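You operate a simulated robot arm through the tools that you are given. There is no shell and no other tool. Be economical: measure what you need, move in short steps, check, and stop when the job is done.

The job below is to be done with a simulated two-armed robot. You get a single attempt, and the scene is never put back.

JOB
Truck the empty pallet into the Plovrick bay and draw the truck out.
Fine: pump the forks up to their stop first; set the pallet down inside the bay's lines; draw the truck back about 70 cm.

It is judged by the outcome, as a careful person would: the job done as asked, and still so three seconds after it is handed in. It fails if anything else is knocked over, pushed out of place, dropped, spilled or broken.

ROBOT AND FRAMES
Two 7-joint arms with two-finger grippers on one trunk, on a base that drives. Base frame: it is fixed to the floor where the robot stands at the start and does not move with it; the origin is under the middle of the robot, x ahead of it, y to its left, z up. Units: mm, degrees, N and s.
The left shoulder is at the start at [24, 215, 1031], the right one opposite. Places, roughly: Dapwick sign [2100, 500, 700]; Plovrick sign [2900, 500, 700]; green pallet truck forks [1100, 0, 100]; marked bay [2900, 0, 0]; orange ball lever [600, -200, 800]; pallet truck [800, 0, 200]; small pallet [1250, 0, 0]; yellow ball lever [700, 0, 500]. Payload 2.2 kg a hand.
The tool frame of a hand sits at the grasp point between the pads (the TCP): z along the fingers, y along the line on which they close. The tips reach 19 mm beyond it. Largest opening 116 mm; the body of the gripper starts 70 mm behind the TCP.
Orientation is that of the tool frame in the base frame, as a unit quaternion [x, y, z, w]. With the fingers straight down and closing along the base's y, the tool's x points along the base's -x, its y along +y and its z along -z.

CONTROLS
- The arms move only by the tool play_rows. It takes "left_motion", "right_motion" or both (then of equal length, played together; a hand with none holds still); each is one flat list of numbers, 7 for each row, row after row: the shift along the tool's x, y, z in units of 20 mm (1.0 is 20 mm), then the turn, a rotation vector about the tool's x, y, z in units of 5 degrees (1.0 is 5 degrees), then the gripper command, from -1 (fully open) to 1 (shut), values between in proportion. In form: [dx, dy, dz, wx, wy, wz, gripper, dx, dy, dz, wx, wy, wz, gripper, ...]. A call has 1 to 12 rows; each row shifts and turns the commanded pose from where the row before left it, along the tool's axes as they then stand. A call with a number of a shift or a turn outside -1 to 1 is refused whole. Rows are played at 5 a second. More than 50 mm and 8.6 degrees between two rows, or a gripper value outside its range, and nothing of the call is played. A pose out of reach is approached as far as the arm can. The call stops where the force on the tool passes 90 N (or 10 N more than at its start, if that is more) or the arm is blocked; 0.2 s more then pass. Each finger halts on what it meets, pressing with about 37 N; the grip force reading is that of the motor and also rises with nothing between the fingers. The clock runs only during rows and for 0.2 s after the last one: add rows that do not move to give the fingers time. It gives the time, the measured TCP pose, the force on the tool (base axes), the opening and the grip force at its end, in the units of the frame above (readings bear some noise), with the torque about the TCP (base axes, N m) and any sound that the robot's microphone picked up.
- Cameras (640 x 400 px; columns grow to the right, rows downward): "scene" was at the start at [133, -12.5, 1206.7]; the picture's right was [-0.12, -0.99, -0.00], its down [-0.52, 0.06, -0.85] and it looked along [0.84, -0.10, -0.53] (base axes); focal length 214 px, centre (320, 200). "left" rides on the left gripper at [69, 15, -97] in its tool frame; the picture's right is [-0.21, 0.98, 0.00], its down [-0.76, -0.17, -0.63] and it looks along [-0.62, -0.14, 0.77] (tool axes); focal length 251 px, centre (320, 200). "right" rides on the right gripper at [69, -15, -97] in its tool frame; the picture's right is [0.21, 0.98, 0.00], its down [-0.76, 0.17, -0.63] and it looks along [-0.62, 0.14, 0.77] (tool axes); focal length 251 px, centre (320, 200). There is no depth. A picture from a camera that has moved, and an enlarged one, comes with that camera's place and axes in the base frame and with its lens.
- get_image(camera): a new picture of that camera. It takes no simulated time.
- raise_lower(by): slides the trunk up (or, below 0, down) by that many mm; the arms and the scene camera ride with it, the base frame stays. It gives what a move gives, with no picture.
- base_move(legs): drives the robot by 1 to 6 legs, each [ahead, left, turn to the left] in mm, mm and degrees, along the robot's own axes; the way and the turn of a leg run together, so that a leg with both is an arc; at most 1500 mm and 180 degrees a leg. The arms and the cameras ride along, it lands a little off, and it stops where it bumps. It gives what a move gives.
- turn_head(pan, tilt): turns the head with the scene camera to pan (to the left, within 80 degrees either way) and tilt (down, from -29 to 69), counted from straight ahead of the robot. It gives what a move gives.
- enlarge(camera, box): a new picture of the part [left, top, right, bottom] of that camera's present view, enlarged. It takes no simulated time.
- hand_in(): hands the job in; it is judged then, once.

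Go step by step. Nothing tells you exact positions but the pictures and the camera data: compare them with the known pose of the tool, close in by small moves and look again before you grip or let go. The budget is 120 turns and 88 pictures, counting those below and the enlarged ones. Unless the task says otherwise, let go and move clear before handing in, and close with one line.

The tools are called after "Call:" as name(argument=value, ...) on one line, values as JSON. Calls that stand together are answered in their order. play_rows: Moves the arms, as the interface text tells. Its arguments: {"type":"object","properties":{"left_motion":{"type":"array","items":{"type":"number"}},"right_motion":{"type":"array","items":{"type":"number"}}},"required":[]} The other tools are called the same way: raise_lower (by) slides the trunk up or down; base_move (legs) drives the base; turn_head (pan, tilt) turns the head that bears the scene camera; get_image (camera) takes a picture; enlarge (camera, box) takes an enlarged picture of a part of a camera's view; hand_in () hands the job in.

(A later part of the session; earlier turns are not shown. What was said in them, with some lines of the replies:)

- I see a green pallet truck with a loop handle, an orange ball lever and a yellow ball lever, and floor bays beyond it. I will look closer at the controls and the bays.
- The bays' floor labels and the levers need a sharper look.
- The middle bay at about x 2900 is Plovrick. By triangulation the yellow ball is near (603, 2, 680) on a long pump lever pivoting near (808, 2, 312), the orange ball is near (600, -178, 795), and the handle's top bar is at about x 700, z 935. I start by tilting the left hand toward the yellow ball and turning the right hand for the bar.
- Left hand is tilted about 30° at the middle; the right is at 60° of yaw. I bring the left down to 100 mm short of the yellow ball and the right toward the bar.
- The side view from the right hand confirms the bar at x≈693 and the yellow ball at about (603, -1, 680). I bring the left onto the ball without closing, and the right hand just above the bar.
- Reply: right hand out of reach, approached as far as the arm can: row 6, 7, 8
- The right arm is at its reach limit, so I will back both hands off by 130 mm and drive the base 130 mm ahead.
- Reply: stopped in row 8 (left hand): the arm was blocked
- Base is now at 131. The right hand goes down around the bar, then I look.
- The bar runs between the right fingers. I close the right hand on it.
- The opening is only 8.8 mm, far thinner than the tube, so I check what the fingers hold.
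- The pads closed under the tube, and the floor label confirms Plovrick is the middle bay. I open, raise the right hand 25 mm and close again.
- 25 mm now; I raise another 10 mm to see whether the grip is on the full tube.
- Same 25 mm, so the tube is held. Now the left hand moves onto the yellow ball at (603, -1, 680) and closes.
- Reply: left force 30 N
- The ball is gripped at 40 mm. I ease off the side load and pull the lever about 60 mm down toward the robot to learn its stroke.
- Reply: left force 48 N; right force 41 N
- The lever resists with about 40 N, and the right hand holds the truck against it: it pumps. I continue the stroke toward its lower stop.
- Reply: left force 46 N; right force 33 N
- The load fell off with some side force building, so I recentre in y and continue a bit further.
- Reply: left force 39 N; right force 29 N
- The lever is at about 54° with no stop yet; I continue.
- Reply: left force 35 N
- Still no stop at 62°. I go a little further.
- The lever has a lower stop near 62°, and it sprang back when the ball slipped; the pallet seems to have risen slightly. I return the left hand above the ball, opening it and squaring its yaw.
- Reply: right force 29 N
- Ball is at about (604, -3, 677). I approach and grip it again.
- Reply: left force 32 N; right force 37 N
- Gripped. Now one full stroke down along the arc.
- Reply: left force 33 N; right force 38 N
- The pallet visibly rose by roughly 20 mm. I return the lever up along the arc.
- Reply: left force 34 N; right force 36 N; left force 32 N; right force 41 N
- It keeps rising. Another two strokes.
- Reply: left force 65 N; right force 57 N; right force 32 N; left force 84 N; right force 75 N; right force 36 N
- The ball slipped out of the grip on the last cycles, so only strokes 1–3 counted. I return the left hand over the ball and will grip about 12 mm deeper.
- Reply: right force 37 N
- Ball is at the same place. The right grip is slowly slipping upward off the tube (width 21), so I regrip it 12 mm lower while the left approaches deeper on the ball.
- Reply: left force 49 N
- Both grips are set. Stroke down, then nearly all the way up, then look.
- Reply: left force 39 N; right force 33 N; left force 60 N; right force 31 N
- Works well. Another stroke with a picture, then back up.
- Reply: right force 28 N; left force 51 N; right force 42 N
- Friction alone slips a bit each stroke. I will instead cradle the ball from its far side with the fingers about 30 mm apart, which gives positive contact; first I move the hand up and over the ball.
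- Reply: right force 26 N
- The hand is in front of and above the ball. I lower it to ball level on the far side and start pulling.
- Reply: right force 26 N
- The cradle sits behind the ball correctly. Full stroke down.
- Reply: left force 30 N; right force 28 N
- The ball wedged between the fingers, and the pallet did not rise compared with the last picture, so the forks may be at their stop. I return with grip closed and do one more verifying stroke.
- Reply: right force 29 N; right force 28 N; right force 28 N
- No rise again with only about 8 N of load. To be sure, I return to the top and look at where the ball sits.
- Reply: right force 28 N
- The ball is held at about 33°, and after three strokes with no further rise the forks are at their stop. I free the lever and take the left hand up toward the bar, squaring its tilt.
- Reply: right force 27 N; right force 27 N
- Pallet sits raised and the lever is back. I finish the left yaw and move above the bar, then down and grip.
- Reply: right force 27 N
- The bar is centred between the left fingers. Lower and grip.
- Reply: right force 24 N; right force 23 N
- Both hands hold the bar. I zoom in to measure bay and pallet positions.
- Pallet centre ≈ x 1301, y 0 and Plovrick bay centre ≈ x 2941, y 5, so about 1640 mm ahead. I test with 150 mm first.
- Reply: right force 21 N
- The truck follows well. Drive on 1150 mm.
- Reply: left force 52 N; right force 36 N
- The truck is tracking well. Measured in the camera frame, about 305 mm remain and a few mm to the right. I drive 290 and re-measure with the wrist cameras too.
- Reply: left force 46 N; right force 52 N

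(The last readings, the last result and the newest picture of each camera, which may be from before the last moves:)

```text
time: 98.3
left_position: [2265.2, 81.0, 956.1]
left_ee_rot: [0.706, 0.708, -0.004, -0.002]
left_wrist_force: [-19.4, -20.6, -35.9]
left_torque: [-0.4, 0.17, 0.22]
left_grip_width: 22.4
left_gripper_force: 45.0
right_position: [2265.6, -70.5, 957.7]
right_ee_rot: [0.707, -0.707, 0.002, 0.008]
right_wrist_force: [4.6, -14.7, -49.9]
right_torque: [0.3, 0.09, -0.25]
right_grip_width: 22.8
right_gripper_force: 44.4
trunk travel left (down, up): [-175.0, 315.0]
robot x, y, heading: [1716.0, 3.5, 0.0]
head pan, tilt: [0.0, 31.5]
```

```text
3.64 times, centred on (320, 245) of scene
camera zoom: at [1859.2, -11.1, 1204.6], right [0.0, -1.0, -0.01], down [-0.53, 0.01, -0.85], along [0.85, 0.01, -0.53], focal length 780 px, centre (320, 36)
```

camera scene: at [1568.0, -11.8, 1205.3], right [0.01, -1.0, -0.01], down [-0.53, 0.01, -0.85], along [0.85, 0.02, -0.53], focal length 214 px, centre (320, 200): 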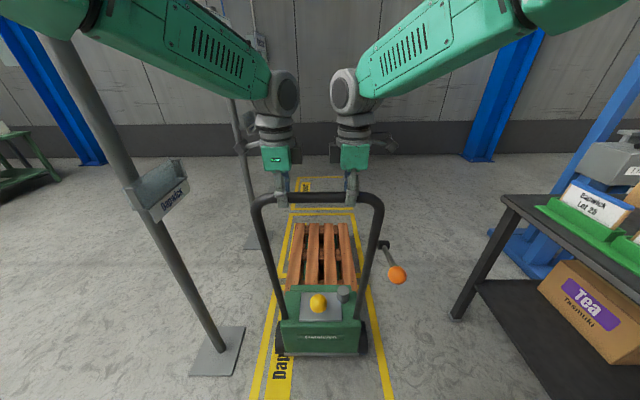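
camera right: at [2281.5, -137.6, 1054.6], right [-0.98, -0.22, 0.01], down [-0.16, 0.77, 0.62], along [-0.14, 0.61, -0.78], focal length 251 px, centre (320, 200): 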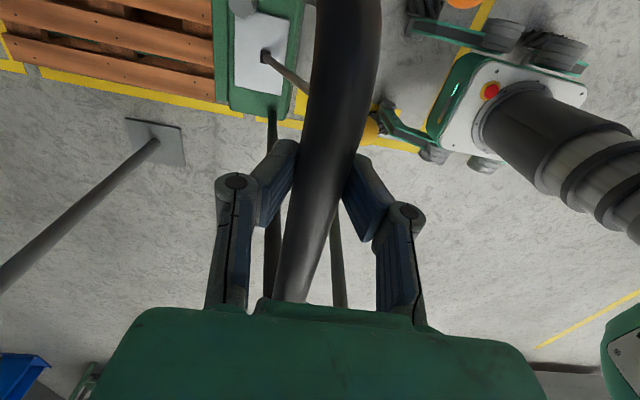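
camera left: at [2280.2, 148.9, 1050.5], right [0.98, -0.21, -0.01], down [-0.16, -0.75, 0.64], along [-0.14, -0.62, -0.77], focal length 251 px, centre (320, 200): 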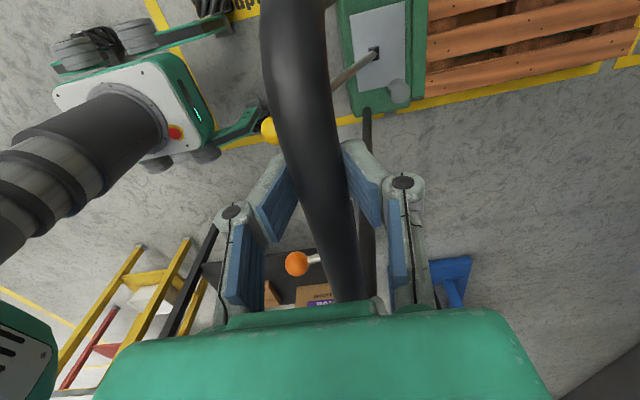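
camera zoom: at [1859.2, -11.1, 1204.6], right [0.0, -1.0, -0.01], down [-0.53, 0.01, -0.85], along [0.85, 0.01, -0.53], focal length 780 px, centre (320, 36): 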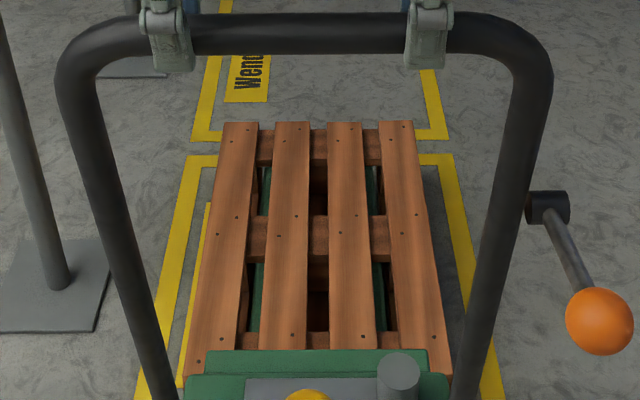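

The pallet is centred laterally. Depending on its height, 25–54 mm remain, so I advance 40 mm, then release both hands and raise the trunk for a height-proof check.

Call:
base_move(legs=[[40, 0, 0]])

Call:
play_rows(left_motion=[0, 0, 0, 0, 0, 0, 0, 0, 0, 0, 0, 0, 0, -1, 0, 0, 0, 0, 0, 0, -1, 0, 0, 0, 0, 0, 0, -1], right_motion=[0, 0, 0, 0, 0, 0, 0, 0, 0, 0, 0, 0, 0, -1, 0, 0, 0, 0, 0, 0, -1, 0, 0, 0, 0, 0, 0, -1])

Call:
enlarge(camera="scene", box=[240, 190, 400, 300])

Call:
raise_lower(by=300)

Call:
get_image(camera="scene")

```text
time: 99.2
left_position: [2293.0, 82.2, 957.4]
left_ee_rot: [0.708, 0.706, -0.007, -0.002]
left_wrist_force: [-8.8, -32.6, -51.7]
left_torque: [-1.06, -0.11, 0.87]
left_grip_width: 23.5
left_gripper_force: 45.1
right_position: [2293.2, -68.3, 957.3]
right_ee_rot: [0.707, -0.707, 0.005, 0.017]
right_wrist_force: [-7.9, -24.0, -49.0]
right_torque: [-1.05, 0.03, -0.34]
right_grip_width: 23.5
right_gripper_force: 45.1
trunk travel left (down, up): [-175.0, 315.0]
robot x, y, heading: [1760.2, 2.0, 0.3]
head pan, tilt: [0.0, 31.5]
```

```text
time: 100.2
left_position: [2284.3, 92.0, 961.6]
left_ee_rot: [0.708, 0.706, -0.007, 0.006]
left_wrist_force: [-0.3, -0.3, 0.1]
left_torque: [0.04, 0.01, -0.04]
left_grip_width: 116.0
left_gripper_force: 0.0
right_position: [2283.4, -58.4, 962.9]
right_ee_rot: [-0.707, 0.707, -0.013, -0.018]
right_wrist_force: [0.3, -0.6, 0.9]
right_torque: [-0.02, 0.01, 0.01]
right_grip_width: 115.8
right_gripper_force: 0.1
trunk travel left (down, up): [-175.0, 315.0]
robot x, y, heading: [1760.1, 1.3, 0.0]
head pan, tilt: [0.0, 31.5]
```

```text
3.64 times, centred on (320, 245) of scene
camera zoom: at [1893.9, -7.1, 1206.3], right [0.0, -1.0, -0.01], down [-0.53, 0.0, -0.85], along [0.85, 0.0, -0.53], focal length 780 px, centre (320, 36)
```

zoom: 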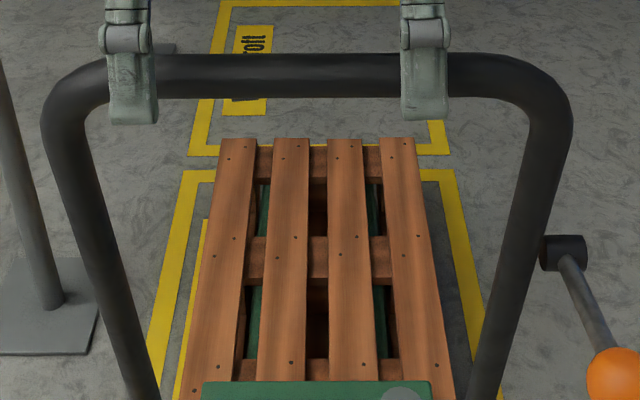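

```text
time: 103.2
left_position: [2282.9, 102.4, 1261.1]
left_ee_rot: [0.707, 0.707, -0.01, 0.009]
left_wrist_force: [1.5, 0.1, 0.6]
left_torque: [-0.04, 0.0, 0.02]
left_grip_width: 116.0
left_gripper_force: 0.1
right_position: [2282.7, -49.6, 1265.4]
right_ee_rot: [-0.707, 0.707, -0.016, -0.019]
right_wrist_force: [0.3, -0.1, -0.4]
right_torque: [-0.07, 0.0, 0.01]
right_grip_width: 116.2
right_gripper_force: 0.1
trunk travel left (down, up): [-475.0, 15.0]
robot x, y, heading: [1761.1, 3.0, -0.2]
head pan, tilt: [0.0, 31.5]
```

```text
32 pictures are left
camera scene: at [1893.9, 9.8, 1506.4], right [0.0, -1.0, 0.01], down [-0.53, -0.01, -0.85], along [0.85, 0.0, -0.53], focal length 214 px, centre (320, 200)
```

scene: 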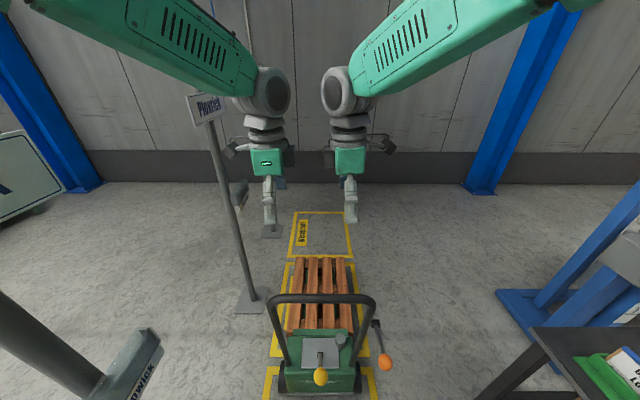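

Trunk is up. I zoom on the pallet in the bay from here.

Call:
enlarge(camera="scene", box=[240, 230, 400, 350])

```text
3.33 times, centred on (320, 290) of scene
camera zoom: at [1893.9, 9.8, 1506.4], right [0.0, -1.0, 0.01], down [-0.53, -0.01, -0.85], along [0.85, 0.0, -0.53], focal length 715 px, centre (320, -100)
```

zoom: 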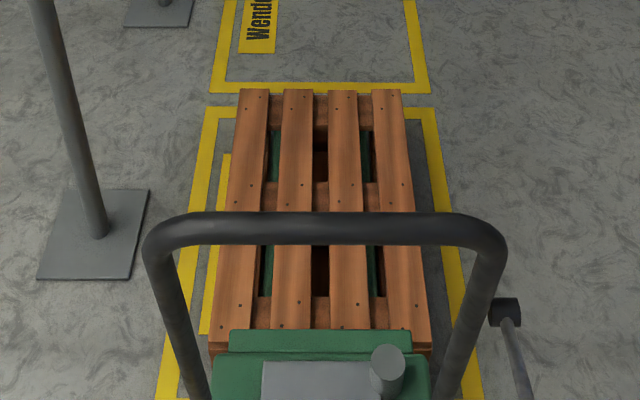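

Two heights give pallet top ≈200 mm, pallet spanning 655–1245 against inner bay lines 646–1333 (camera frame): well centred sideways, about 40 mm more ahead needed. I lower the trunk, shift the hands back and regrip.

Call:
play_rows(left_motion=[-0.6, -0.4, 0, 0, 0, 0, -1, -0.6, -0.4, 0, 0, 0, 0, -1], right_motion=[0.6, 0.4, 0, 0, 0, 0, -1, 0.6, 0.4, 0, 0, 0, 0, -1])

Call:
raise_lower(by=-300)

Call:
get_image(camera="right")

```text
time: 103.8
left_position: [2265.0, 64.6, 1262.6]
left_ee_rot: [0.707, 0.707, -0.007, 0.007]
left_wrist_force: [-0.1, 0.2, 0.4]
left_torque: [0.04, -0.04, -0.01]
left_grip_width: 115.9
left_gripper_force: 0.0
right_position: [2265.5, -86.0, 1266.5]
right_ee_rot: [-0.707, 0.707, -0.014, -0.016]
right_wrist_force: [0.9, -0.5, -0.4]
right_torque: [0.04, -0.03, 0.0]
right_grip_width: 116.0
right_gripper_force: 0.1
trunk travel left (down, up): [-475.0, 15.0]
robot x, y, heading: [1758.6, 0.0, 0.2]
head pan, tilt: [0.0, 31.5]
```

```text
time: 106.8
left_position: [2266.6, 70.2, 962.6]
left_ee_rot: [0.708, 0.707, -0.009, 0.008]
left_wrist_force: [-0.1, 0.8, -0.2]
left_torque: [0.02, 0.01, 0.03]
left_grip_width: 115.9
left_gripper_force: 0.2
right_position: [2266.1, -80.2, 967.0]
right_ee_rot: [0.708, -0.706, 0.014, 0.017]
right_wrist_force: [-0.2, -1.0, -0.5]
right_torque: [0.03, -0.03, -0.02]
right_grip_width: 115.9
right_gripper_force: 0.0
trunk travel left (down, up): [-175.0, 315.0]
robot x, y, heading: [1759.9, 2.0, 0.1]
head pan, tilt: [0.0, 31.5]
```

```text
30 pictures are left
camera right: at [2281.7, -145.2, 1065.8], right [-0.98, -0.21, 0.01], down [-0.16, 0.78, 0.6], along [-0.14, 0.58, -0.8], focal length 251 px, centre (320, 200)
```

right: 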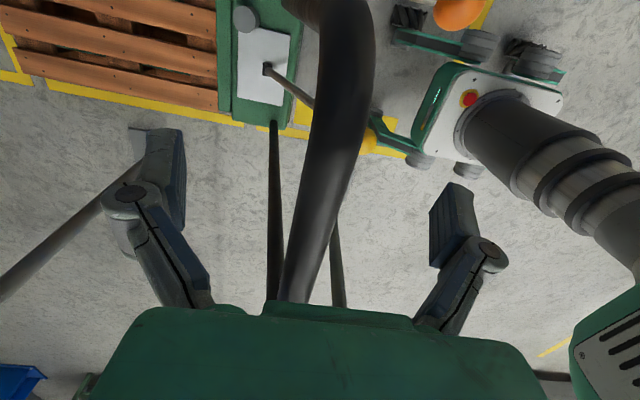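

The bar is between the fingers. Lower a few mm, grip with both, and drive 40 mm ahead.

Call:
play_rows(left_motion=[0, 0, 0.25, 0, 0, 0, -0.5, 0, 0, 0, 0, 0, 0, 0.5, 0, 0, 0, 0, 0, 0, 1, 0, 0, 0, 0, 0, 0, 1, 0, 0, 0, 0, 0, 0, 1], right_motion=[0, 0, 0.45, 0, 0, 0, -0.5, 0, 0, 0, 0, 0, 0, 0.5, 0, 0, 0, 0, 0, 0, 1, 0, 0, 0, 0, 0, 0, 1, 0, 0, 0, 0, 0, 0, 1])

Call:
base_move(legs=[[45, 0, 0]])

Call:
enlarge(camera="scene", box=[240, 190, 400, 300])

```text
time: 108.0
left_position: [2267.2, 70.5, 957.0]
left_ee_rot: [0.707, 0.707, -0.009, 0.006]
left_wrist_force: [-6.0, -0.2, -8.5]
left_torque: [0.58, 0.04, 0.15]
left_grip_width: 22.5
left_gripper_force: 45.3
right_position: [2266.4, -80.1, 955.9]
right_ee_rot: [-0.707, 0.707, -0.013, -0.019]
right_wrist_force: [3.4, 0.6, -11.4]
right_torque: [-0.28, -0.09, 0.35]
right_grip_width: 22.6
right_gripper_force: 44.8
trunk travel left (down, up): [-175.0, 315.0]
robot x, y, heading: [1758.7, 0.7, 0.2]
head pan, tilt: [0.0, 31.5]
```

```text
time: 108.9
left_position: [2296.9, 70.9, 956.1]
left_ee_rot: [0.709, 0.705, -0.011, -0.001]
left_wrist_force: [-33.0, 4.3, -26.5]
left_torque: [-1.32, -0.14, 0.46]
left_grip_width: 22.5
left_gripper_force: 44.9
right_position: [2297.3, -80.1, 955.9]
right_ee_rot: [0.707, -0.707, 0.01, 0.026]
right_wrist_force: [-20.3, -2.7, -28.9]
right_torque: [1.6, -0.1, -0.01]
right_grip_width: 22.2
right_gripper_force: 45.0
trunk travel left (down, up): [-175.0, 315.0]
robot x, y, heading: [1802.2, 4.4, 0.3]
head pan, tilt: [0.0, 31.5]
```

```text
3.64 times, centred on (320, 245) of scene
camera zoom: at [1932.1, 0.6, 1206.4], right [0.0, -1.0, 0.0], down [-0.52, 0.0, -0.85], along [0.85, 0.0, -0.52], focal length 780 px, centre (320, 36)
```

zoom: 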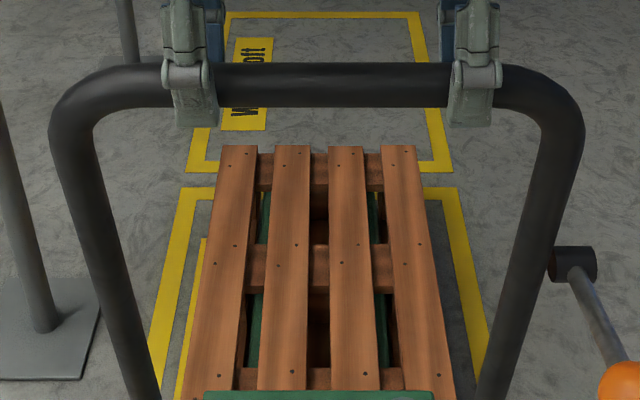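

Pallet now has about 54 mm to the far line and 43 mm to the near one. I nudge 10 mm forward, then release the right hand and bring it above the orange ball.

Call:
play_rows(left_motion=[0, 0.25, 0, 0, 0, 0, 1, 0, 0.25, 0, 0, 0, 0, 1, 0, 0, 0, 0, 0, 0, 1, 0, 0, 0, 0, 0, 0, 1, 0, 0, 0, 0, 0, 0, 1, 0, 0, 0, 0, 0, 0, 1, 0, 0, 0, 0, 0, 0, 1, 0, 0, 0, 0, 0, 0, 1, 0, 0, 0, 0, 0, 0, 1], right_motion=[0, -0.25, 0, 0, 0, 0, 1, 0, -0.25, 0, 0, 0, 0, 1, 0, 0, 0, 0, 0, 0, 1, 0, 0, 0, 0, 0, 0, -1, 0, 0, 0, 0, 0, 0, -1, 0, 0, -1, 0, 0, 0, -1, 0, 0, -1, 0, 0, 0, -1, 0, 0, -1, 0, 0, 0, -1, 0, 0, -1, 0, 0, 0, -1])

Call:
get_image(camera="right")

Call:
enlarge(camera="scene", box=[240, 190, 440, 315])

```text
time: 110.9
left_position: [2307.9, 70.6, 954.2]
left_ee_rot: [0.709, 0.705, -0.012, -0.003]
left_wrist_force: [-7.6, -0.8, -6.9]
left_torque: [-0.04, 0.06, 0.41]
left_grip_width: 21.9
left_gripper_force: 45.4
right_position: [2310.9, -75.5, 1035.7]
right_ee_rot: [0.707, -0.706, 0.009, 0.026]
right_wrist_force: [0.6, 0.8, -0.2]
right_torque: [0.03, 0.0, -0.04]
right_grip_width: 116.2
right_gripper_force: 0.1
trunk travel left (down, up): [-175.0, 315.0]
robot x, y, heading: [1803.7, 1.0, 0.2]
head pan, tilt: [0.0, 31.5]
```

```text
28 pictures are left
camera right: at [2327.9, -140.3, 1134.9], right [-0.98, -0.22, 0.03], down [-0.15, 0.79, 0.6], along [-0.15, 0.58, -0.8], focal length 251 px, centre (320, 200)
```

right: 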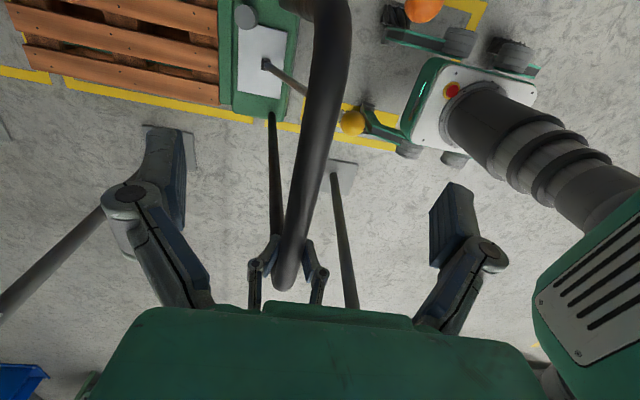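

```text
3.20 times, centred on (340, 252) of scene
camera zoom: at [1937.9, 0.7, 1206.6], right [0.0, -1.0, 0.0], down [-0.53, 0.0, -0.85], along [0.85, 0.0, -0.53], focal length 686 px, centre (256, 32)
```

zoom: 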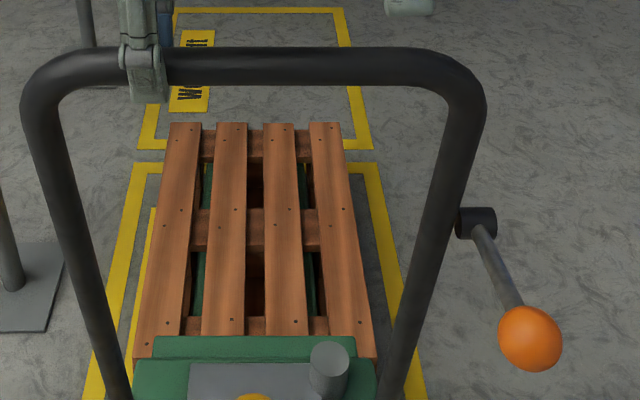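

The pallet is about 41 mm from the far line and 56 mm from the near one, and centred. The orange ball is at about (2212, -176, 802); I bring the closed right hand above it.

Call:
play_rows(right_motion=[0.835, 0.825, 0, 0, 0, 0, 1, 0.835, 0.825, 0, 0, 0, 0, 1, 0.835, 0.825, 0, 0, 0, 0, 1, 0.835, 0.825, 0, 0, 0, 0, 1, 0.835, 0.825, 0, 0, 0, 0, 1, 0.835, 0.825, 0, 0, 0, 0, 1, 0, 0, 1, 0, 0, 0, 1, 0, 0, 1, 0, 0, 0, 1, 0, 0, 1, 0, 0, 0, 1, 0, 0, 1, 0, 0, 0, 1, 0, 0, 1, 0, 0, 0, 1, 0, 0, 1, 0, 0, 0, 1])

Call:
get_image(camera="right")

Call:
get_image(camera="scene")

```text
time: 113.5
left_position: [2308.6, 69.8, 954.4]
left_ee_rot: [0.709, 0.706, -0.012, -0.003]
left_wrist_force: [-1.8, 2.0, -11.0]
left_torque: [0.37, 0.13, 0.36]
left_grip_width: 21.8
left_gripper_force: 44.9
right_position: [2209.1, -182.4, 921.8]
right_ee_rot: [0.707, -0.706, 0.01, 0.028]
right_wrist_force: [-0.1, -0.8, -0.6]
right_torque: [-0.02, -0.02, 0.02]
right_grip_width: 0.0
right_gripper_force: 28.5
trunk travel left (down, up): [-175.0, 315.0]
robot x, y, heading: [1805.2, -1.7, -0.2]
head pan, tilt: [0.0, 31.5]
```

```text
26 pictures are left
camera right: at [2226.9, -247.1, 1021.4], right [-0.98, -0.21, 0.03], down [-0.15, 0.79, 0.6], along [-0.15, 0.58, -0.8], focal length 251 px, centre (320, 200)
```

right: 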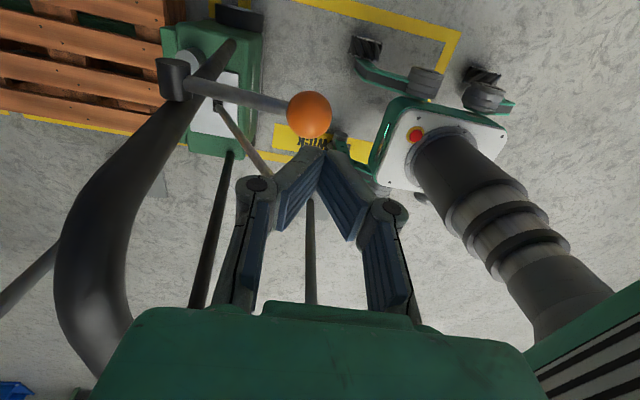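

```text
25 pictures are left
camera scene: at [1938.9, 0.8, 1206.4], right [0.0, -1.0, 0.0], down [-0.53, 0.0, -0.85], along [0.85, 0.0, -0.53], focal length 214 px, centre (320, 200)
```

scene: 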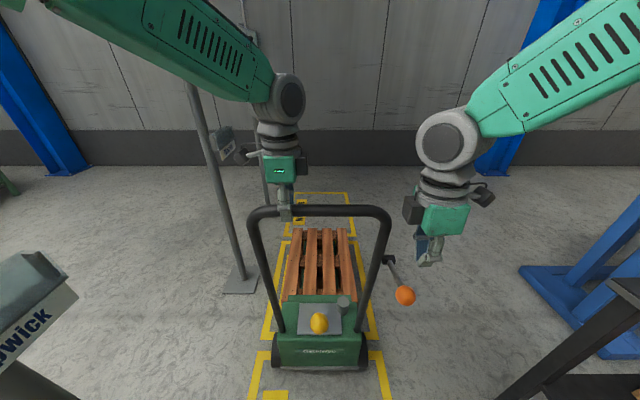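

The ball is right under the hand. I lower onto it and press gently 20 mm, watching the force.

Call:
play_rows(right_motion=[-0.3, -0.25, 0.95, 0, 0, 0, 1, 0, 0, 0.95, 0, 0, 0, 1, 0, 0, 0.95, 0, 0, 0, 1, 0, 0, 0.95, 0, 0, 0, 1, 0, 0, 0.3, 0, 0, 0, 1, 0, 0, 0.3, 0, 0, 0, 1, 0, 0, 0.3, 0, 0, 0, 1, 0, 0, 0.3, 0, 0, 0, 1])

Call:
get_image(camera="scene")

```text
time: 115.3
left_position: [2308.0, 69.9, 955.1]
left_ee_rot: [0.708, 0.706, -0.013, -0.002]
left_wrist_force: [-1.2, 1.5, -12.9]
left_torque: [0.06, 0.05, 0.39]
left_grip_width: 21.9
left_gripper_force: 44.6
right_position: [2212.1, -181.0, 820.8]
right_ee_rot: [0.707, -0.706, 0.01, 0.027]
right_wrist_force: [-2.5, 1.6, 2.2]
right_torque: [0.02, 0.04, -0.01]
right_grip_width: 6.0
right_gripper_force: 28.6
trunk travel left (down, up): [-175.0, 315.0]
robot x, y, heading: [1806.9, -1.9, 0.1]
head pan, tilt: [0.0, 31.5]
```

```text
24 pictures are left
camera scene: at [1939.0, 0.9, 1206.4], right [0.0, -1.0, 0.0], down [-0.53, 0.0, -0.85], along [0.85, 0.0, -0.53], focal length 214 px, centre (320, 200)
```

scene: 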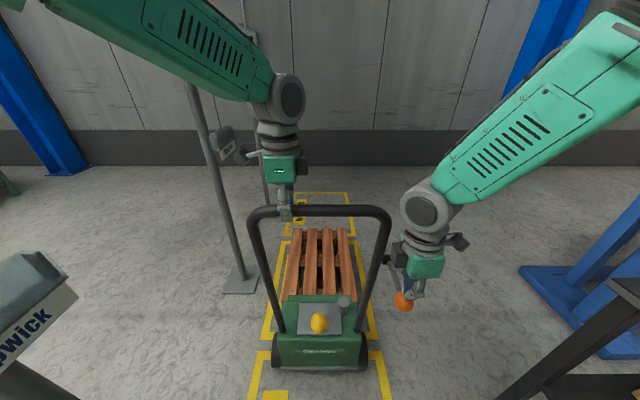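

Contact is light. I press on another 25 mm.

Call:
play_rows(right_motion=[0, 0, 0.25, 0, 0, 0, 1, 0, 0, 0.25, 0, 0, 0, 1, 0, 0, 0.25, 0, 0, 0, 1, 0, 0, 0.25, 0, 0, 0, 1, 0, 0, 0.25, 0, 0, 0, 1])

Call:
enlarge(camera="scene", box=[240, 190, 440, 315])

```text
time: 116.5
left_position: [2309.4, 71.0, 955.5]
left_ee_rot: [0.709, 0.705, -0.012, -0.002]
left_wrist_force: [-1.8, -0.3, -13.3]
left_torque: [-0.03, 0.02, 0.41]
left_grip_width: 21.8
left_gripper_force: 45.3
right_position: [2211.4, -181.6, 797.1]
right_ee_rot: [0.707, -0.706, 0.011, 0.025]
right_wrist_force: [0.8, 1.3, 3.5]
right_torque: [0.02, -0.02, 0.0]
right_grip_width: 0.2
right_gripper_force: 27.8
trunk travel left (down, up): [-175.0, 315.0]
robot x, y, heading: [1805.3, 1.4, 0.1]
head pan, tilt: [0.0, 31.5]
```

```text
3.20 times, centred on (340, 252) of scene
camera zoom: at [1939.3, 0.9, 1206.4], right [0.0, -1.0, 0.0], down [-0.53, 0.0, -0.85], along [0.85, 0.0, -0.53], focal length 686 px, centre (256, 32)
```

zoom: 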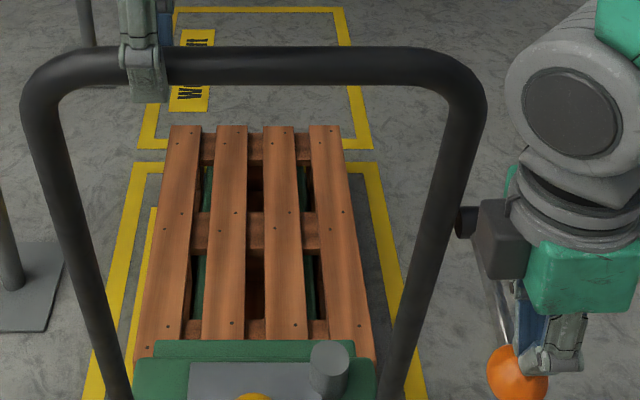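

The pallet edge has begun to sink, so pressing down lowers. I press further, slowly.

Call:
play_rows(right_motion=[0, 0, 0.3, 0, 0, 0, 1, 0, 0, 0.3, 0, 0, 0, 1, 0, 0, 0.3, 0, 0, 0, 1, 0, 0, 0.3, 0, 0, 0, 1, 0, 0, 0, 0, 0, 0, 1, 0, 0, 0, 0, 0, 0, 1, 0, 0, 0, 0, 0, 0, 1, 0, 0, 0, 0, 0, 0, 1])

Call:
enlarge(camera="scene", box=[240, 190, 440, 315])

```text
time: 118.3
left_position: [2308.1, 70.3, 955.1]
left_ee_rot: [0.709, 0.705, -0.012, -0.002]
left_wrist_force: [16.7, -8.5, -35.8]
left_torque: [0.26, -0.35, 0.36]
left_grip_width: 21.9
left_gripper_force: 44.9
right_position: [2211.5, -183.5, 775.6]
right_ee_rot: [0.707, -0.706, 0.012, 0.023]
right_wrist_force: [-8.5, 1.9, 65.0]
right_torque: [0.56, -0.24, 0.09]
right_grip_width: 0.2
right_gripper_force: 28.9
trunk travel left (down, up): [-175.0, 315.0]
robot x, y, heading: [1808.3, 1.9, -0.0]
head pan, tilt: [0.0, 31.5]
```

```text
3.20 times, centred on (340, 252) of scene
camera zoom: at [1937.7, 1.2, 1206.9], right [0.0, -1.0, 0.0], down [-0.53, 0.0, -0.85], along [0.85, 0.0, -0.53], focal length 686 px, centre (256, 32)
```

zoom: 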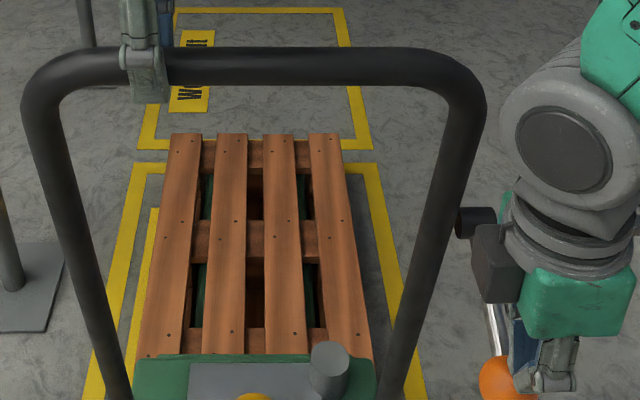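

The lever is at its stop and the pallet is sinking. I hold it there.

Call:
play_rows(right_motion=[0, 0, -0.1, 0, 0, 0, 1, 0, 0, 0, 0, 0, 0, 1, 0, 0, 0, 0, 0, 0, 1, 0, 0, 0, 0, 0, 0, 1, 0, 0, 0, 0, 0, 0, 1, 0, 0, 0, 0, 0, 0, 1, 0, 0, 0, 0, 0, 0, 1, 0, 0, 0, 0, 0, 0, 1, 0, 0, 0, 0, 0, 0, 1, 0, 0, 0, 0, 0, 0, 1, 0, 0, 0, 0, 0, 0, 1, 0, 0, 0, 0, 0, 0, 1])

Call:
enlarge(camera="scene", box=[240, 190, 440, 315])

Call:
play_rows(right_motion=[0, 0, 0, 0, 0, 0, 1, 0, 0, 0, 0, 0, 0, 1, 0, 0, 0, 0, 0, 0, 1, 0, 0, 0, 0, 0, 0, 1, 0, 0, 0, 0, 0, 0, 1, 0, 0, 0, 0, 0, 0, 1, 0, 0, 0, 0, 0, 0, 1, 0, 0, 0, 0, 0, 0, 1, 0, 0, 0, 0, 0, 0, 1, 0, 0, 0, 0, 0, 0, 1, 0, 0, 0, 0, 0, 0, 1, 0, 0, 0, 0, 0, 0, 1])

Call:
enlarge(camera="scene", box=[240, 190, 440, 315])

```text
time: 120.9
left_position: [2308.2, 70.6, 954.8]
left_ee_rot: [0.709, 0.705, -0.012, -0.003]
left_wrist_force: [-1.7, -9.7, -30.7]
left_torque: [-0.01, 0.04, 0.42]
left_grip_width: 21.7
left_gripper_force: 45.3
right_position: [2211.8, -184.1, 776.3]
right_ee_rot: [0.708, -0.706, 0.011, 0.025]
right_wrist_force: [4.6, 2.6, 42.2]
right_torque: [0.43, -0.34, -0.01]
right_grip_width: 0.2
right_gripper_force: 28.3
trunk travel left (down, up): [-175.0, 315.0]
robot x, y, heading: [1804.4, 6.2, -0.1]
head pan, tilt: [0.0, 31.5]
```

```text
3.20 times, centred on (340, 252) of scene
camera zoom: at [1937.9, 1.0, 1206.7], right [0.0, -1.0, 0.0], down [-0.53, 0.0, -0.85], along [0.85, 0.0, -0.53], focal length 686 px, centre (256, 32)
```

zoom: 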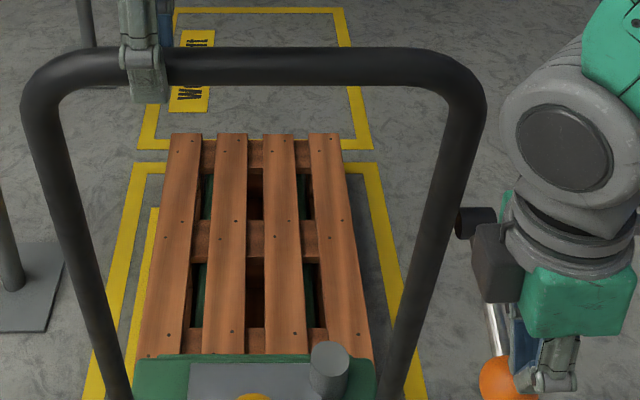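

```text
time: 123.5
left_position: [2308.2, 70.5, 954.7]
left_ee_rot: [0.709, 0.705, -0.013, -0.003]
left_wrist_force: [-1.3, -8.5, -31.4]
left_torque: [-0.01, 0.04, 0.41]
left_grip_width: 21.9
left_gripper_force: 44.6
right_position: [2210.9, -184.4, 776.5]
right_ee_rot: [0.707, -0.707, 0.01, 0.025]
right_wrist_force: [0.3, 1.5, 44.2]
right_torque: [0.41, -0.32, -0.05]
right_grip_width: 0.0
right_gripper_force: 28.3
trunk travel left (down, up): [-175.0, 315.0]
robot x, y, heading: [1804.8, -0.2, 0.2]
head pan, tilt: [0.0, 31.5]
```

```text
3.20 times, centred on (340, 252) of scene
camera zoom: at [1937.5, 0.9, 1206.8], right [0.0, -1.0, 0.0], down [-0.53, 0.0, -0.85], along [0.85, 0.0, -0.53], focal length 686 px, centre (256, 32)
```

zoom: 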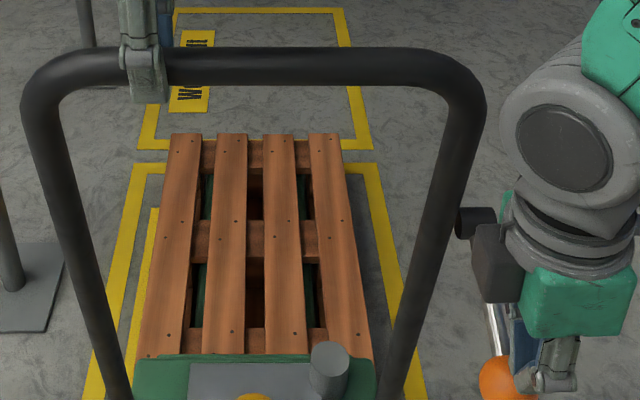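

The sinking has stopped. I check from the side whether the pallet really rests on the floor.

Call:
enlarge(camera="right", box=[0, 0, 240, 150])

Call:
enlarge(camera="left", box=[400, 0, 640, 150])

```text
2.67 times, centred on (120, 75) of right
camera zoom: at [2228.8, -248.3, 876.1], right [-0.98, -0.21, 0.03], down [-0.15, 0.79, 0.6], along [-0.15, 0.58, -0.8], focal length 670 px, centre (853, 533)
```

zoom: 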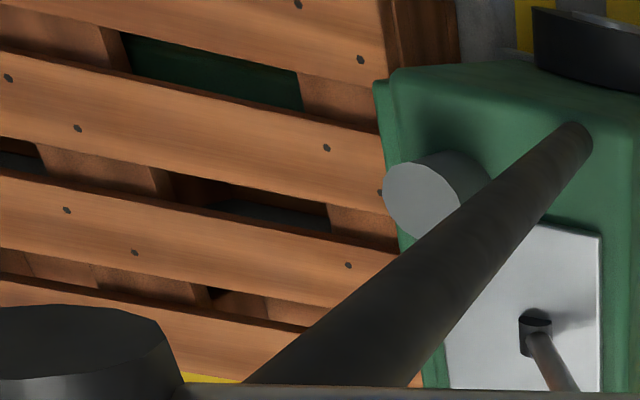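

```text
2.67 times, centred on (520, 75) of left
camera zoom: at [2325.0, 139.4, 1048.5], right [0.98, -0.22, -0.02], down [-0.16, -0.75, 0.65], along [-0.16, -0.63, -0.76], focal length 670 px, centre (-213, 533)
```

zoom: 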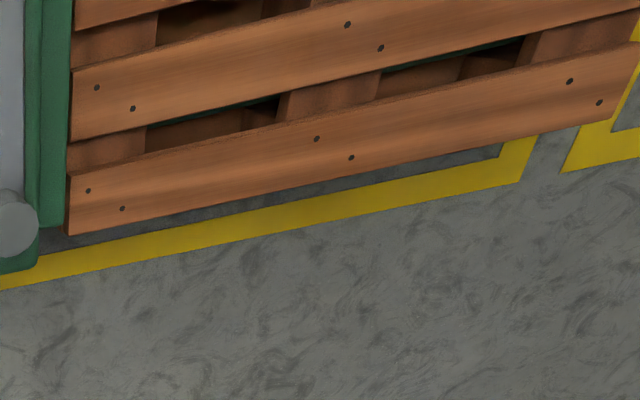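

The fork carriage is again flush with the body, as at the start, so the pallet is down. I release the orange lever and return the right hand to the bar.

Call:
play_rows(right_motion=[0, 0, -0.5, 0, 0, 0, 1, 0, 0, -1, 0, 0, 0, 1, 0, 0, -1, 0, 0, 0, 1, 0, 0, -1, 0, 0, 0, 1, 0, 0, -1, 0, 0, 0, 1, 0, 0, -1, 0, 0, 0, 1, 0, 0, -1, 0, 0, 0, 1, 0, 0, -1, 0, 0, 0, 1, 0, 0, -1, 0, 0, 0, 0, 0, 0, -1, 0, 0, 0, -1, 0, 0, -1, 0, 0, 0, -1, 0, 0, -1, 0, 0, 0, -1])

Call:
play_rows(right_motion=[-0.87, -0.81, -0.2, 0, 0, 0, -1, -0.87, -0.81, -0.2, 0, 0, 0, -1, -0.87, -0.81, 0, 0, 0, 0, -1, -0.87, -0.81, 0, 0, 0, 0, -1, -0.87, -0.81, 0, 0, 0, 0, -1, -0.87, -0.81, 0, 0, 0, 0, -1])

Call:
enlarge(camera="scene", box=[240, 190, 440, 315])

```text
time: 126.1
left_position: [2309.2, 70.2, 955.3]
left_ee_rot: [0.709, 0.705, -0.012, -0.003]
left_wrist_force: [4.5, 3.1, -12.2]
left_torque: [0.4, -0.15, 0.34]
left_grip_width: 21.7
left_gripper_force: 44.4
right_position: [2217.3, -173.3, 1003.8]
right_ee_rot: [0.707, -0.706, 0.009, 0.027]
right_wrist_force: [-0.3, -0.7, -0.3]
right_torque: [0.01, 0.02, 0.05]
right_grip_width: 116.1
right_gripper_force: 0.1
trunk travel left (down, up): [-175.0, 315.0]
robot x, y, heading: [1804.8, 2.7, -0.1]
head pan, tilt: [0.0, 31.5]
```

```text
time: 127.5
left_position: [2309.3, 70.4, 954.3]
left_ee_rot: [0.709, 0.705, -0.012, -0.004]
left_wrist_force: [7.2, 1.2, -10.1]
left_torque: [-0.08, 0.29, 0.34]
left_grip_width: 21.5
left_gripper_force: 45.0
right_position: [2315.7, -65.2, 1003.7]
right_ee_rot: [0.707, -0.707, 0.01, 0.027]
right_wrist_force: [-0.5, 0.3, -0.3]
right_torque: [0.01, -0.01, -0.01]
right_grip_width: 116.0
right_gripper_force: 0.0
trunk travel left (down, up): [-175.0, 315.0]
robot x, y, heading: [1804.5, 0.0, 0.1]
head pan, tilt: [0.0, 31.5]
```

```text
3.20 times, centred on (340, 252) of scene
camera zoom: at [1940.8, 1.4, 1206.3], right [0.0, -1.0, 0.0], down [-0.53, 0.0, -0.85], along [0.85, 0.0, -0.53], focal length 686 px, centre (256, 32)
```

zoom: 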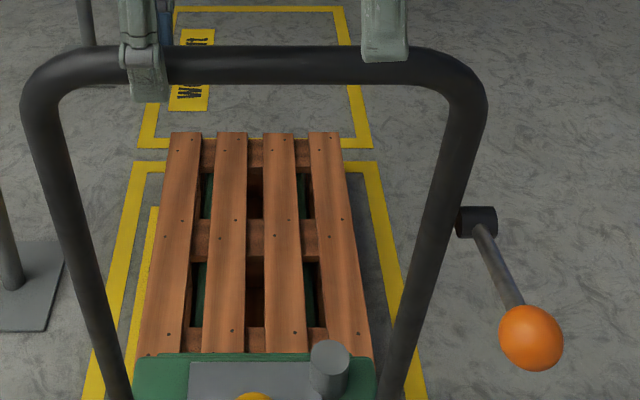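

Lever returned. Grip the bar with the right hand and draw back 80 mm as a test.

Call:
play_rows(right_motion=[0, 0.1, 0.8, 0, 0, 0, -1, 0, 0.1, 0.8, 0, 0, 0, -1, 0, 0.1, 0.8, 0, 0, 0, -1, 0, 0, 0, 0, 0, 0, 0.5, 0, 0, 0, 0, 0, 0, 1, 0, 0, 0, 0, 0, 0, 1, 0, 0, 0, 0, 0, 0, 1])

Call:
base_move(legs=[[-80, 0, 0]])

Call:
enlarge(camera="scene", box=[240, 190, 440, 315])

```text
time: 129.1
left_position: [2308.9, 71.1, 954.6]
left_ee_rot: [0.709, 0.705, -0.013, -0.004]
left_wrist_force: [-28.2, 2.6, 10.2]
left_torque: [-0.42, 0.34, 0.51]
left_grip_width: 21.5
left_gripper_force: 45.0
right_position: [2306.8, -70.6, 956.6]
right_ee_rot: [0.707, -0.706, 0.011, 0.026]
right_wrist_force: [30.2, 1.0, -24.5]
right_torque: [0.11, -0.3, 0.13]
right_grip_width: 22.7
right_gripper_force: 45.1
trunk travel left (down, up): [-175.0, 315.0]
robot x, y, heading: [1802.4, 3.8, -0.0]
head pan, tilt: [0.0, 31.5]
```

```text
time: 130.1
left_position: [2242.2, 70.2, 952.4]
left_ee_rot: [0.707, 0.707, -0.013, -0.002]
left_wrist_force: [-2.4, -2.8, 4.9]
left_torque: [-0.9, -0.11, 0.08]
left_grip_width: 21.0
left_gripper_force: 44.8
right_position: [2241.2, -69.3, 956.2]
right_ee_rot: [-0.707, 0.707, -0.01, -0.02]
right_wrist_force: [48.8, 1.8, -15.4]
right_torque: [0.86, -0.67, 0.38]
right_grip_width: 22.9
right_gripper_force: 44.6
trunk travel left (down, up): [-175.0, 315.0]
robot x, y, heading: [1725.7, -0.7, 0.4]
head pan, tilt: [0.0, 31.5]
```

```text
3.20 times, centred on (340, 252) of scene
camera zoom: at [1873.4, -0.3, 1205.3], right [0.0, -1.0, 0.0], down [-0.54, 0.0, -0.84], along [0.84, 0.0, -0.54], focal length 686 px, centre (256, 32)
```

zoom: 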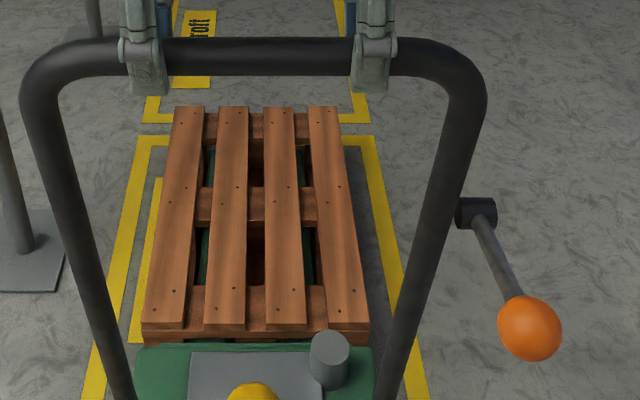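

The pallet stays put while the forks slide out. I draw back the remaining 640 mm.

Call:
base_move(legs=[[-320, 0, -0.2], [-320, 0, 0]])

Call:
get_image(camera="scene")

Call:
enlarge(camera="scene", box=[250, 150, 390, 290])

```text
time: 134.0
left_position: [1590.3, 68.7, 952.6]
left_ee_rot: [0.711, 0.703, -0.012, -0.001]
left_wrist_force: [-9.3, -8.8, -46.1]
left_torque: [1.1, 0.28, 0.6]
left_grip_width: 20.9
left_gripper_force: 45.1
right_position: [1590.9, -72.3, 956.5]
right_ee_rot: [-0.705, 0.709, -0.012, -0.02]
right_wrist_force: [13.0, 14.0, -58.8]
right_torque: [-0.12, 0.03, 0.5]
right_grip_width: 23.3
right_gripper_force: 44.9
trunk travel left (down, up): [-175.0, 315.0]
robot x, y, heading: [1084.3, 2.3, -0.1]
head pan, tilt: [0.0, 31.5]
```

```text
15 pictures are left
camera scene: at [1230.1, 1.0, 1204.3], right [0.0, -1.0, 0.0], down [-0.54, 0.0, -0.84], along [0.84, 0.0, -0.54], focal length 214 px, centre (320, 200)
```

scene: 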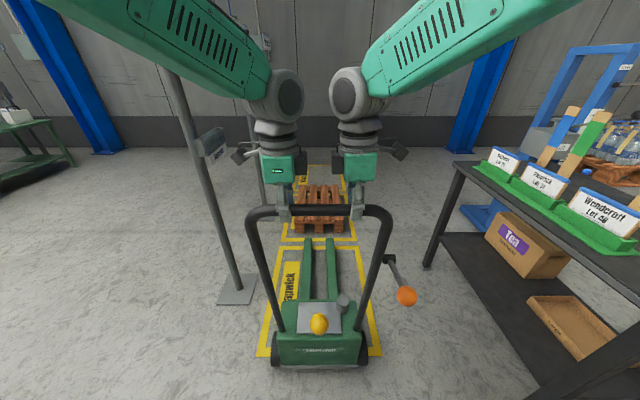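

```text
2.86 times, centred on (320, 220) of scene
camera zoom: at [1230.1, 1.0, 1204.3], right [0.0, -1.0, 0.0], down [-0.54, 0.0, -0.84], along [0.84, 0.0, -0.54], focal length 613 px, centre (320, 143)
```

zoom: 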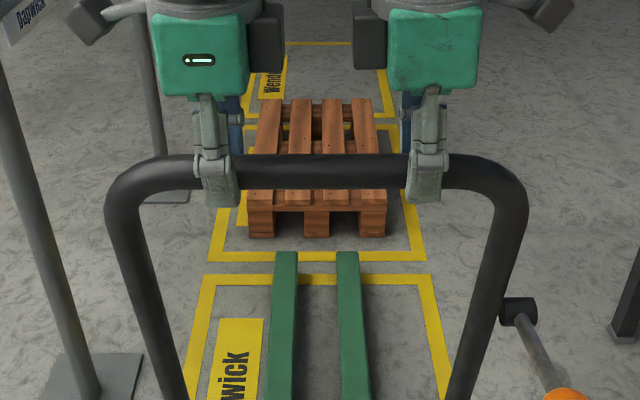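

The pallet stands in the bay and the truck is back about 719 mm. I let go, raise clear and check the pallet against all four lines.

Call:
play_rows(left_motion=[0, 0, 0, 0, 0, 0, 0.5, 0, 0, 0, 0, 0, 0, 0, 0, 0, 0, 0, 0, 0, -1, 0, 0, 0, 0, 0, 0, -1], right_motion=[0, 0, 0, 0, 0, 0, 0.5, 0, 0, 0, 0, 0, 0, 0, 0, 0, 0, 0, 0, 0, -1, 0, 0, 0, 0, 0, 0, -1])

Call:
raise_lower(by=310)

Call:
get_image(camera="scene")

Call:
enlarge(camera="scene", box=[260, 190, 380, 290])

```text
time: 135.0
left_position: [1576.2, 67.8, 962.1]
left_ee_rot: [0.711, 0.703, -0.007, 0.004]
left_wrist_force: [0.5, -0.4, -0.6]
left_torque: [-0.01, 0.02, -0.01]
left_grip_width: 116.1
left_gripper_force: 0.0
right_position: [1576.5, -72.3, 965.2]
right_ee_rot: [-0.705, 0.709, -0.018, -0.014]
right_wrist_force: [-0.1, 0.5, -0.5]
right_torque: [0.02, 0.01, -0.01]
right_grip_width: 116.1
right_gripper_force: 0.0
trunk travel left (down, up): [-175.0, 315.0]
robot x, y, heading: [1079.9, -0.0, -0.2]
head pan, tilt: [0.0, 31.5]
```

```text
time: 138.1
left_position: [1576.2, 68.0, 1271.2]
left_ee_rot: [0.711, 0.703, -0.006, 0.004]
left_wrist_force: [-0.1, 0.8, -0.3]
left_torque: [-0.03, 0.01, -0.02]
left_grip_width: 116.1
left_gripper_force: 0.2
right_position: [1577.2, -71.4, 1275.4]
right_ee_rot: [-0.705, 0.709, -0.018, -0.015]
right_wrist_force: [-0.3, -0.3, 0.8]
right_torque: [-0.04, 0.03, -0.01]
right_grip_width: 116.0
right_gripper_force: 0.1
trunk travel left (down, up): [-485.0, 5.0]
robot x, y, heading: [1082.6, 1.4, -0.0]
head pan, tilt: [0.0, 31.5]
```

```text
13 pictures are left
camera scene: at [1217.8, 0.4, 1516.5], right [0.0, -1.0, 0.0], down [-0.53, 0.0, -0.85], along [0.85, 0.0, -0.53], focal length 214 px, centre (320, 200)
```

scene: 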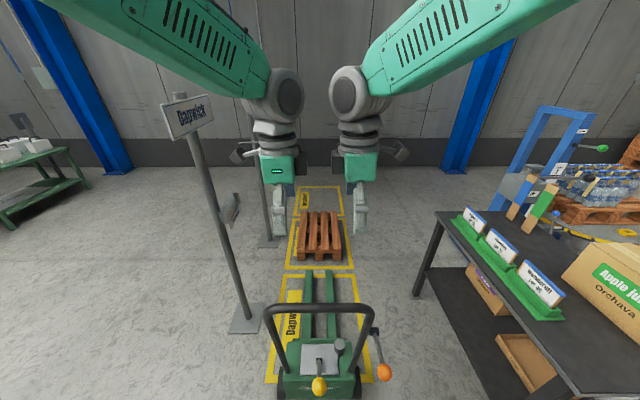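

```text
4.00 times, centred on (320, 240) of scene
camera zoom: at [1217.8, 0.4, 1516.5], right [0.0, -1.0, 0.0], down [-0.53, 0.0, -0.85], along [0.85, 0.0, -0.53], focal length 858 px, centre (320, 40)
```

zoom: 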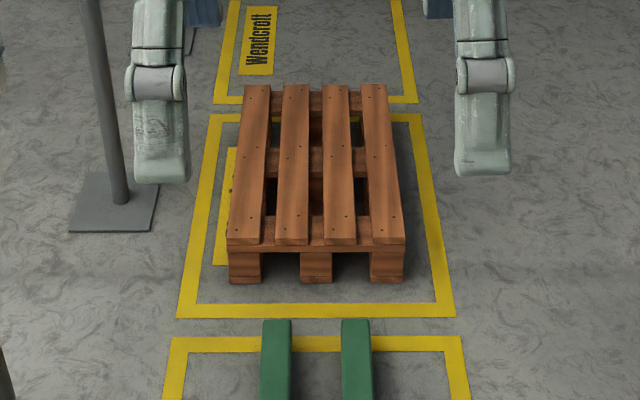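

I want precise margins, so I zoom further on the pallet's near and far edges.

Call:
enlarge(camera="scene", box=[285, 205, 355, 275])

```text
5.71 times, centred on (320, 240) of scene
camera zoom: at [1217.8, 0.4, 1516.5], right [0.0, -1.0, 0.0], down [-0.53, 0.0, -0.85], along [0.85, 0.0, -0.53], focal length 1226 px, centre (320, -29)
```

zoom: 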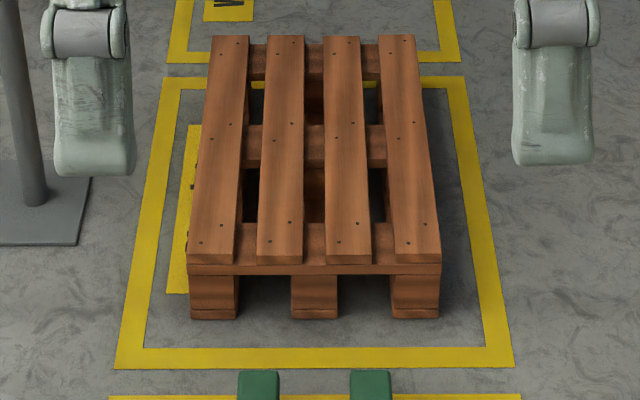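

I zoom more on the near face and the far edge to fix the pallet's height and far margin.

Call:
enlarge(camera="scene", box=[300, 244, 340, 269])

Call:
enlarge(camera="scene", box=[300, 207, 340, 232])

```text
16.00 times, centred on (320, 256) of scene
camera zoom: at [1217.8, 0.4, 1516.5], right [0.0, -1.0, 0.0], down [-0.53, 0.0, -0.85], along [0.85, 0.0, -0.53], focal length 3432 px, centre (320, -704)
```

zoom: 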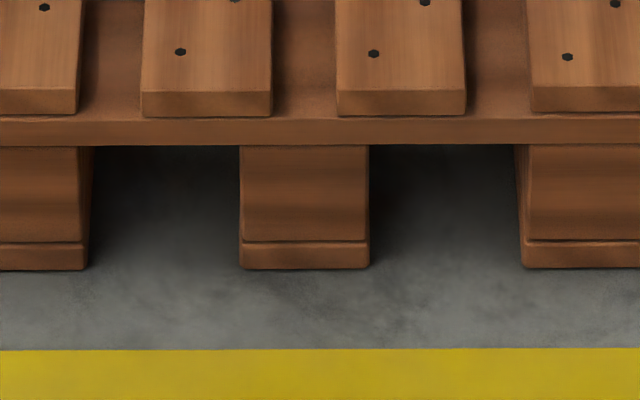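

```text
16.00 times, centred on (320, 220) of scene
camera zoom: at [1217.8, 0.4, 1516.5], right [0.0, -1.0, 0.0], down [-0.53, 0.0, -0.85], along [0.85, 0.0, -0.53], focal length 3432 px, centre (320, -112)
```

zoom: 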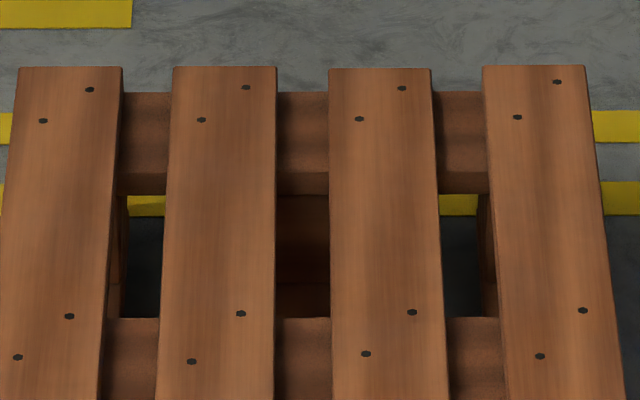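

The pallet stands inside all four lines: about 15 mm to the far line, 60 mm to the near one and roughly 100 mm each side. The truck is drawn back about 70 cm and both hands are clear, so I hand in.

Call:
hand_in()

```text
The job is handed in.
```

The pallet is set down inside the Plovrick bay's lines and the truck is drawn back about 72 cm, after I pumped the forks until further strokes gave no more lift. The pallet sits about 15 mm inside the far line and 60 mm inside the near one, measured from the camera pictures.
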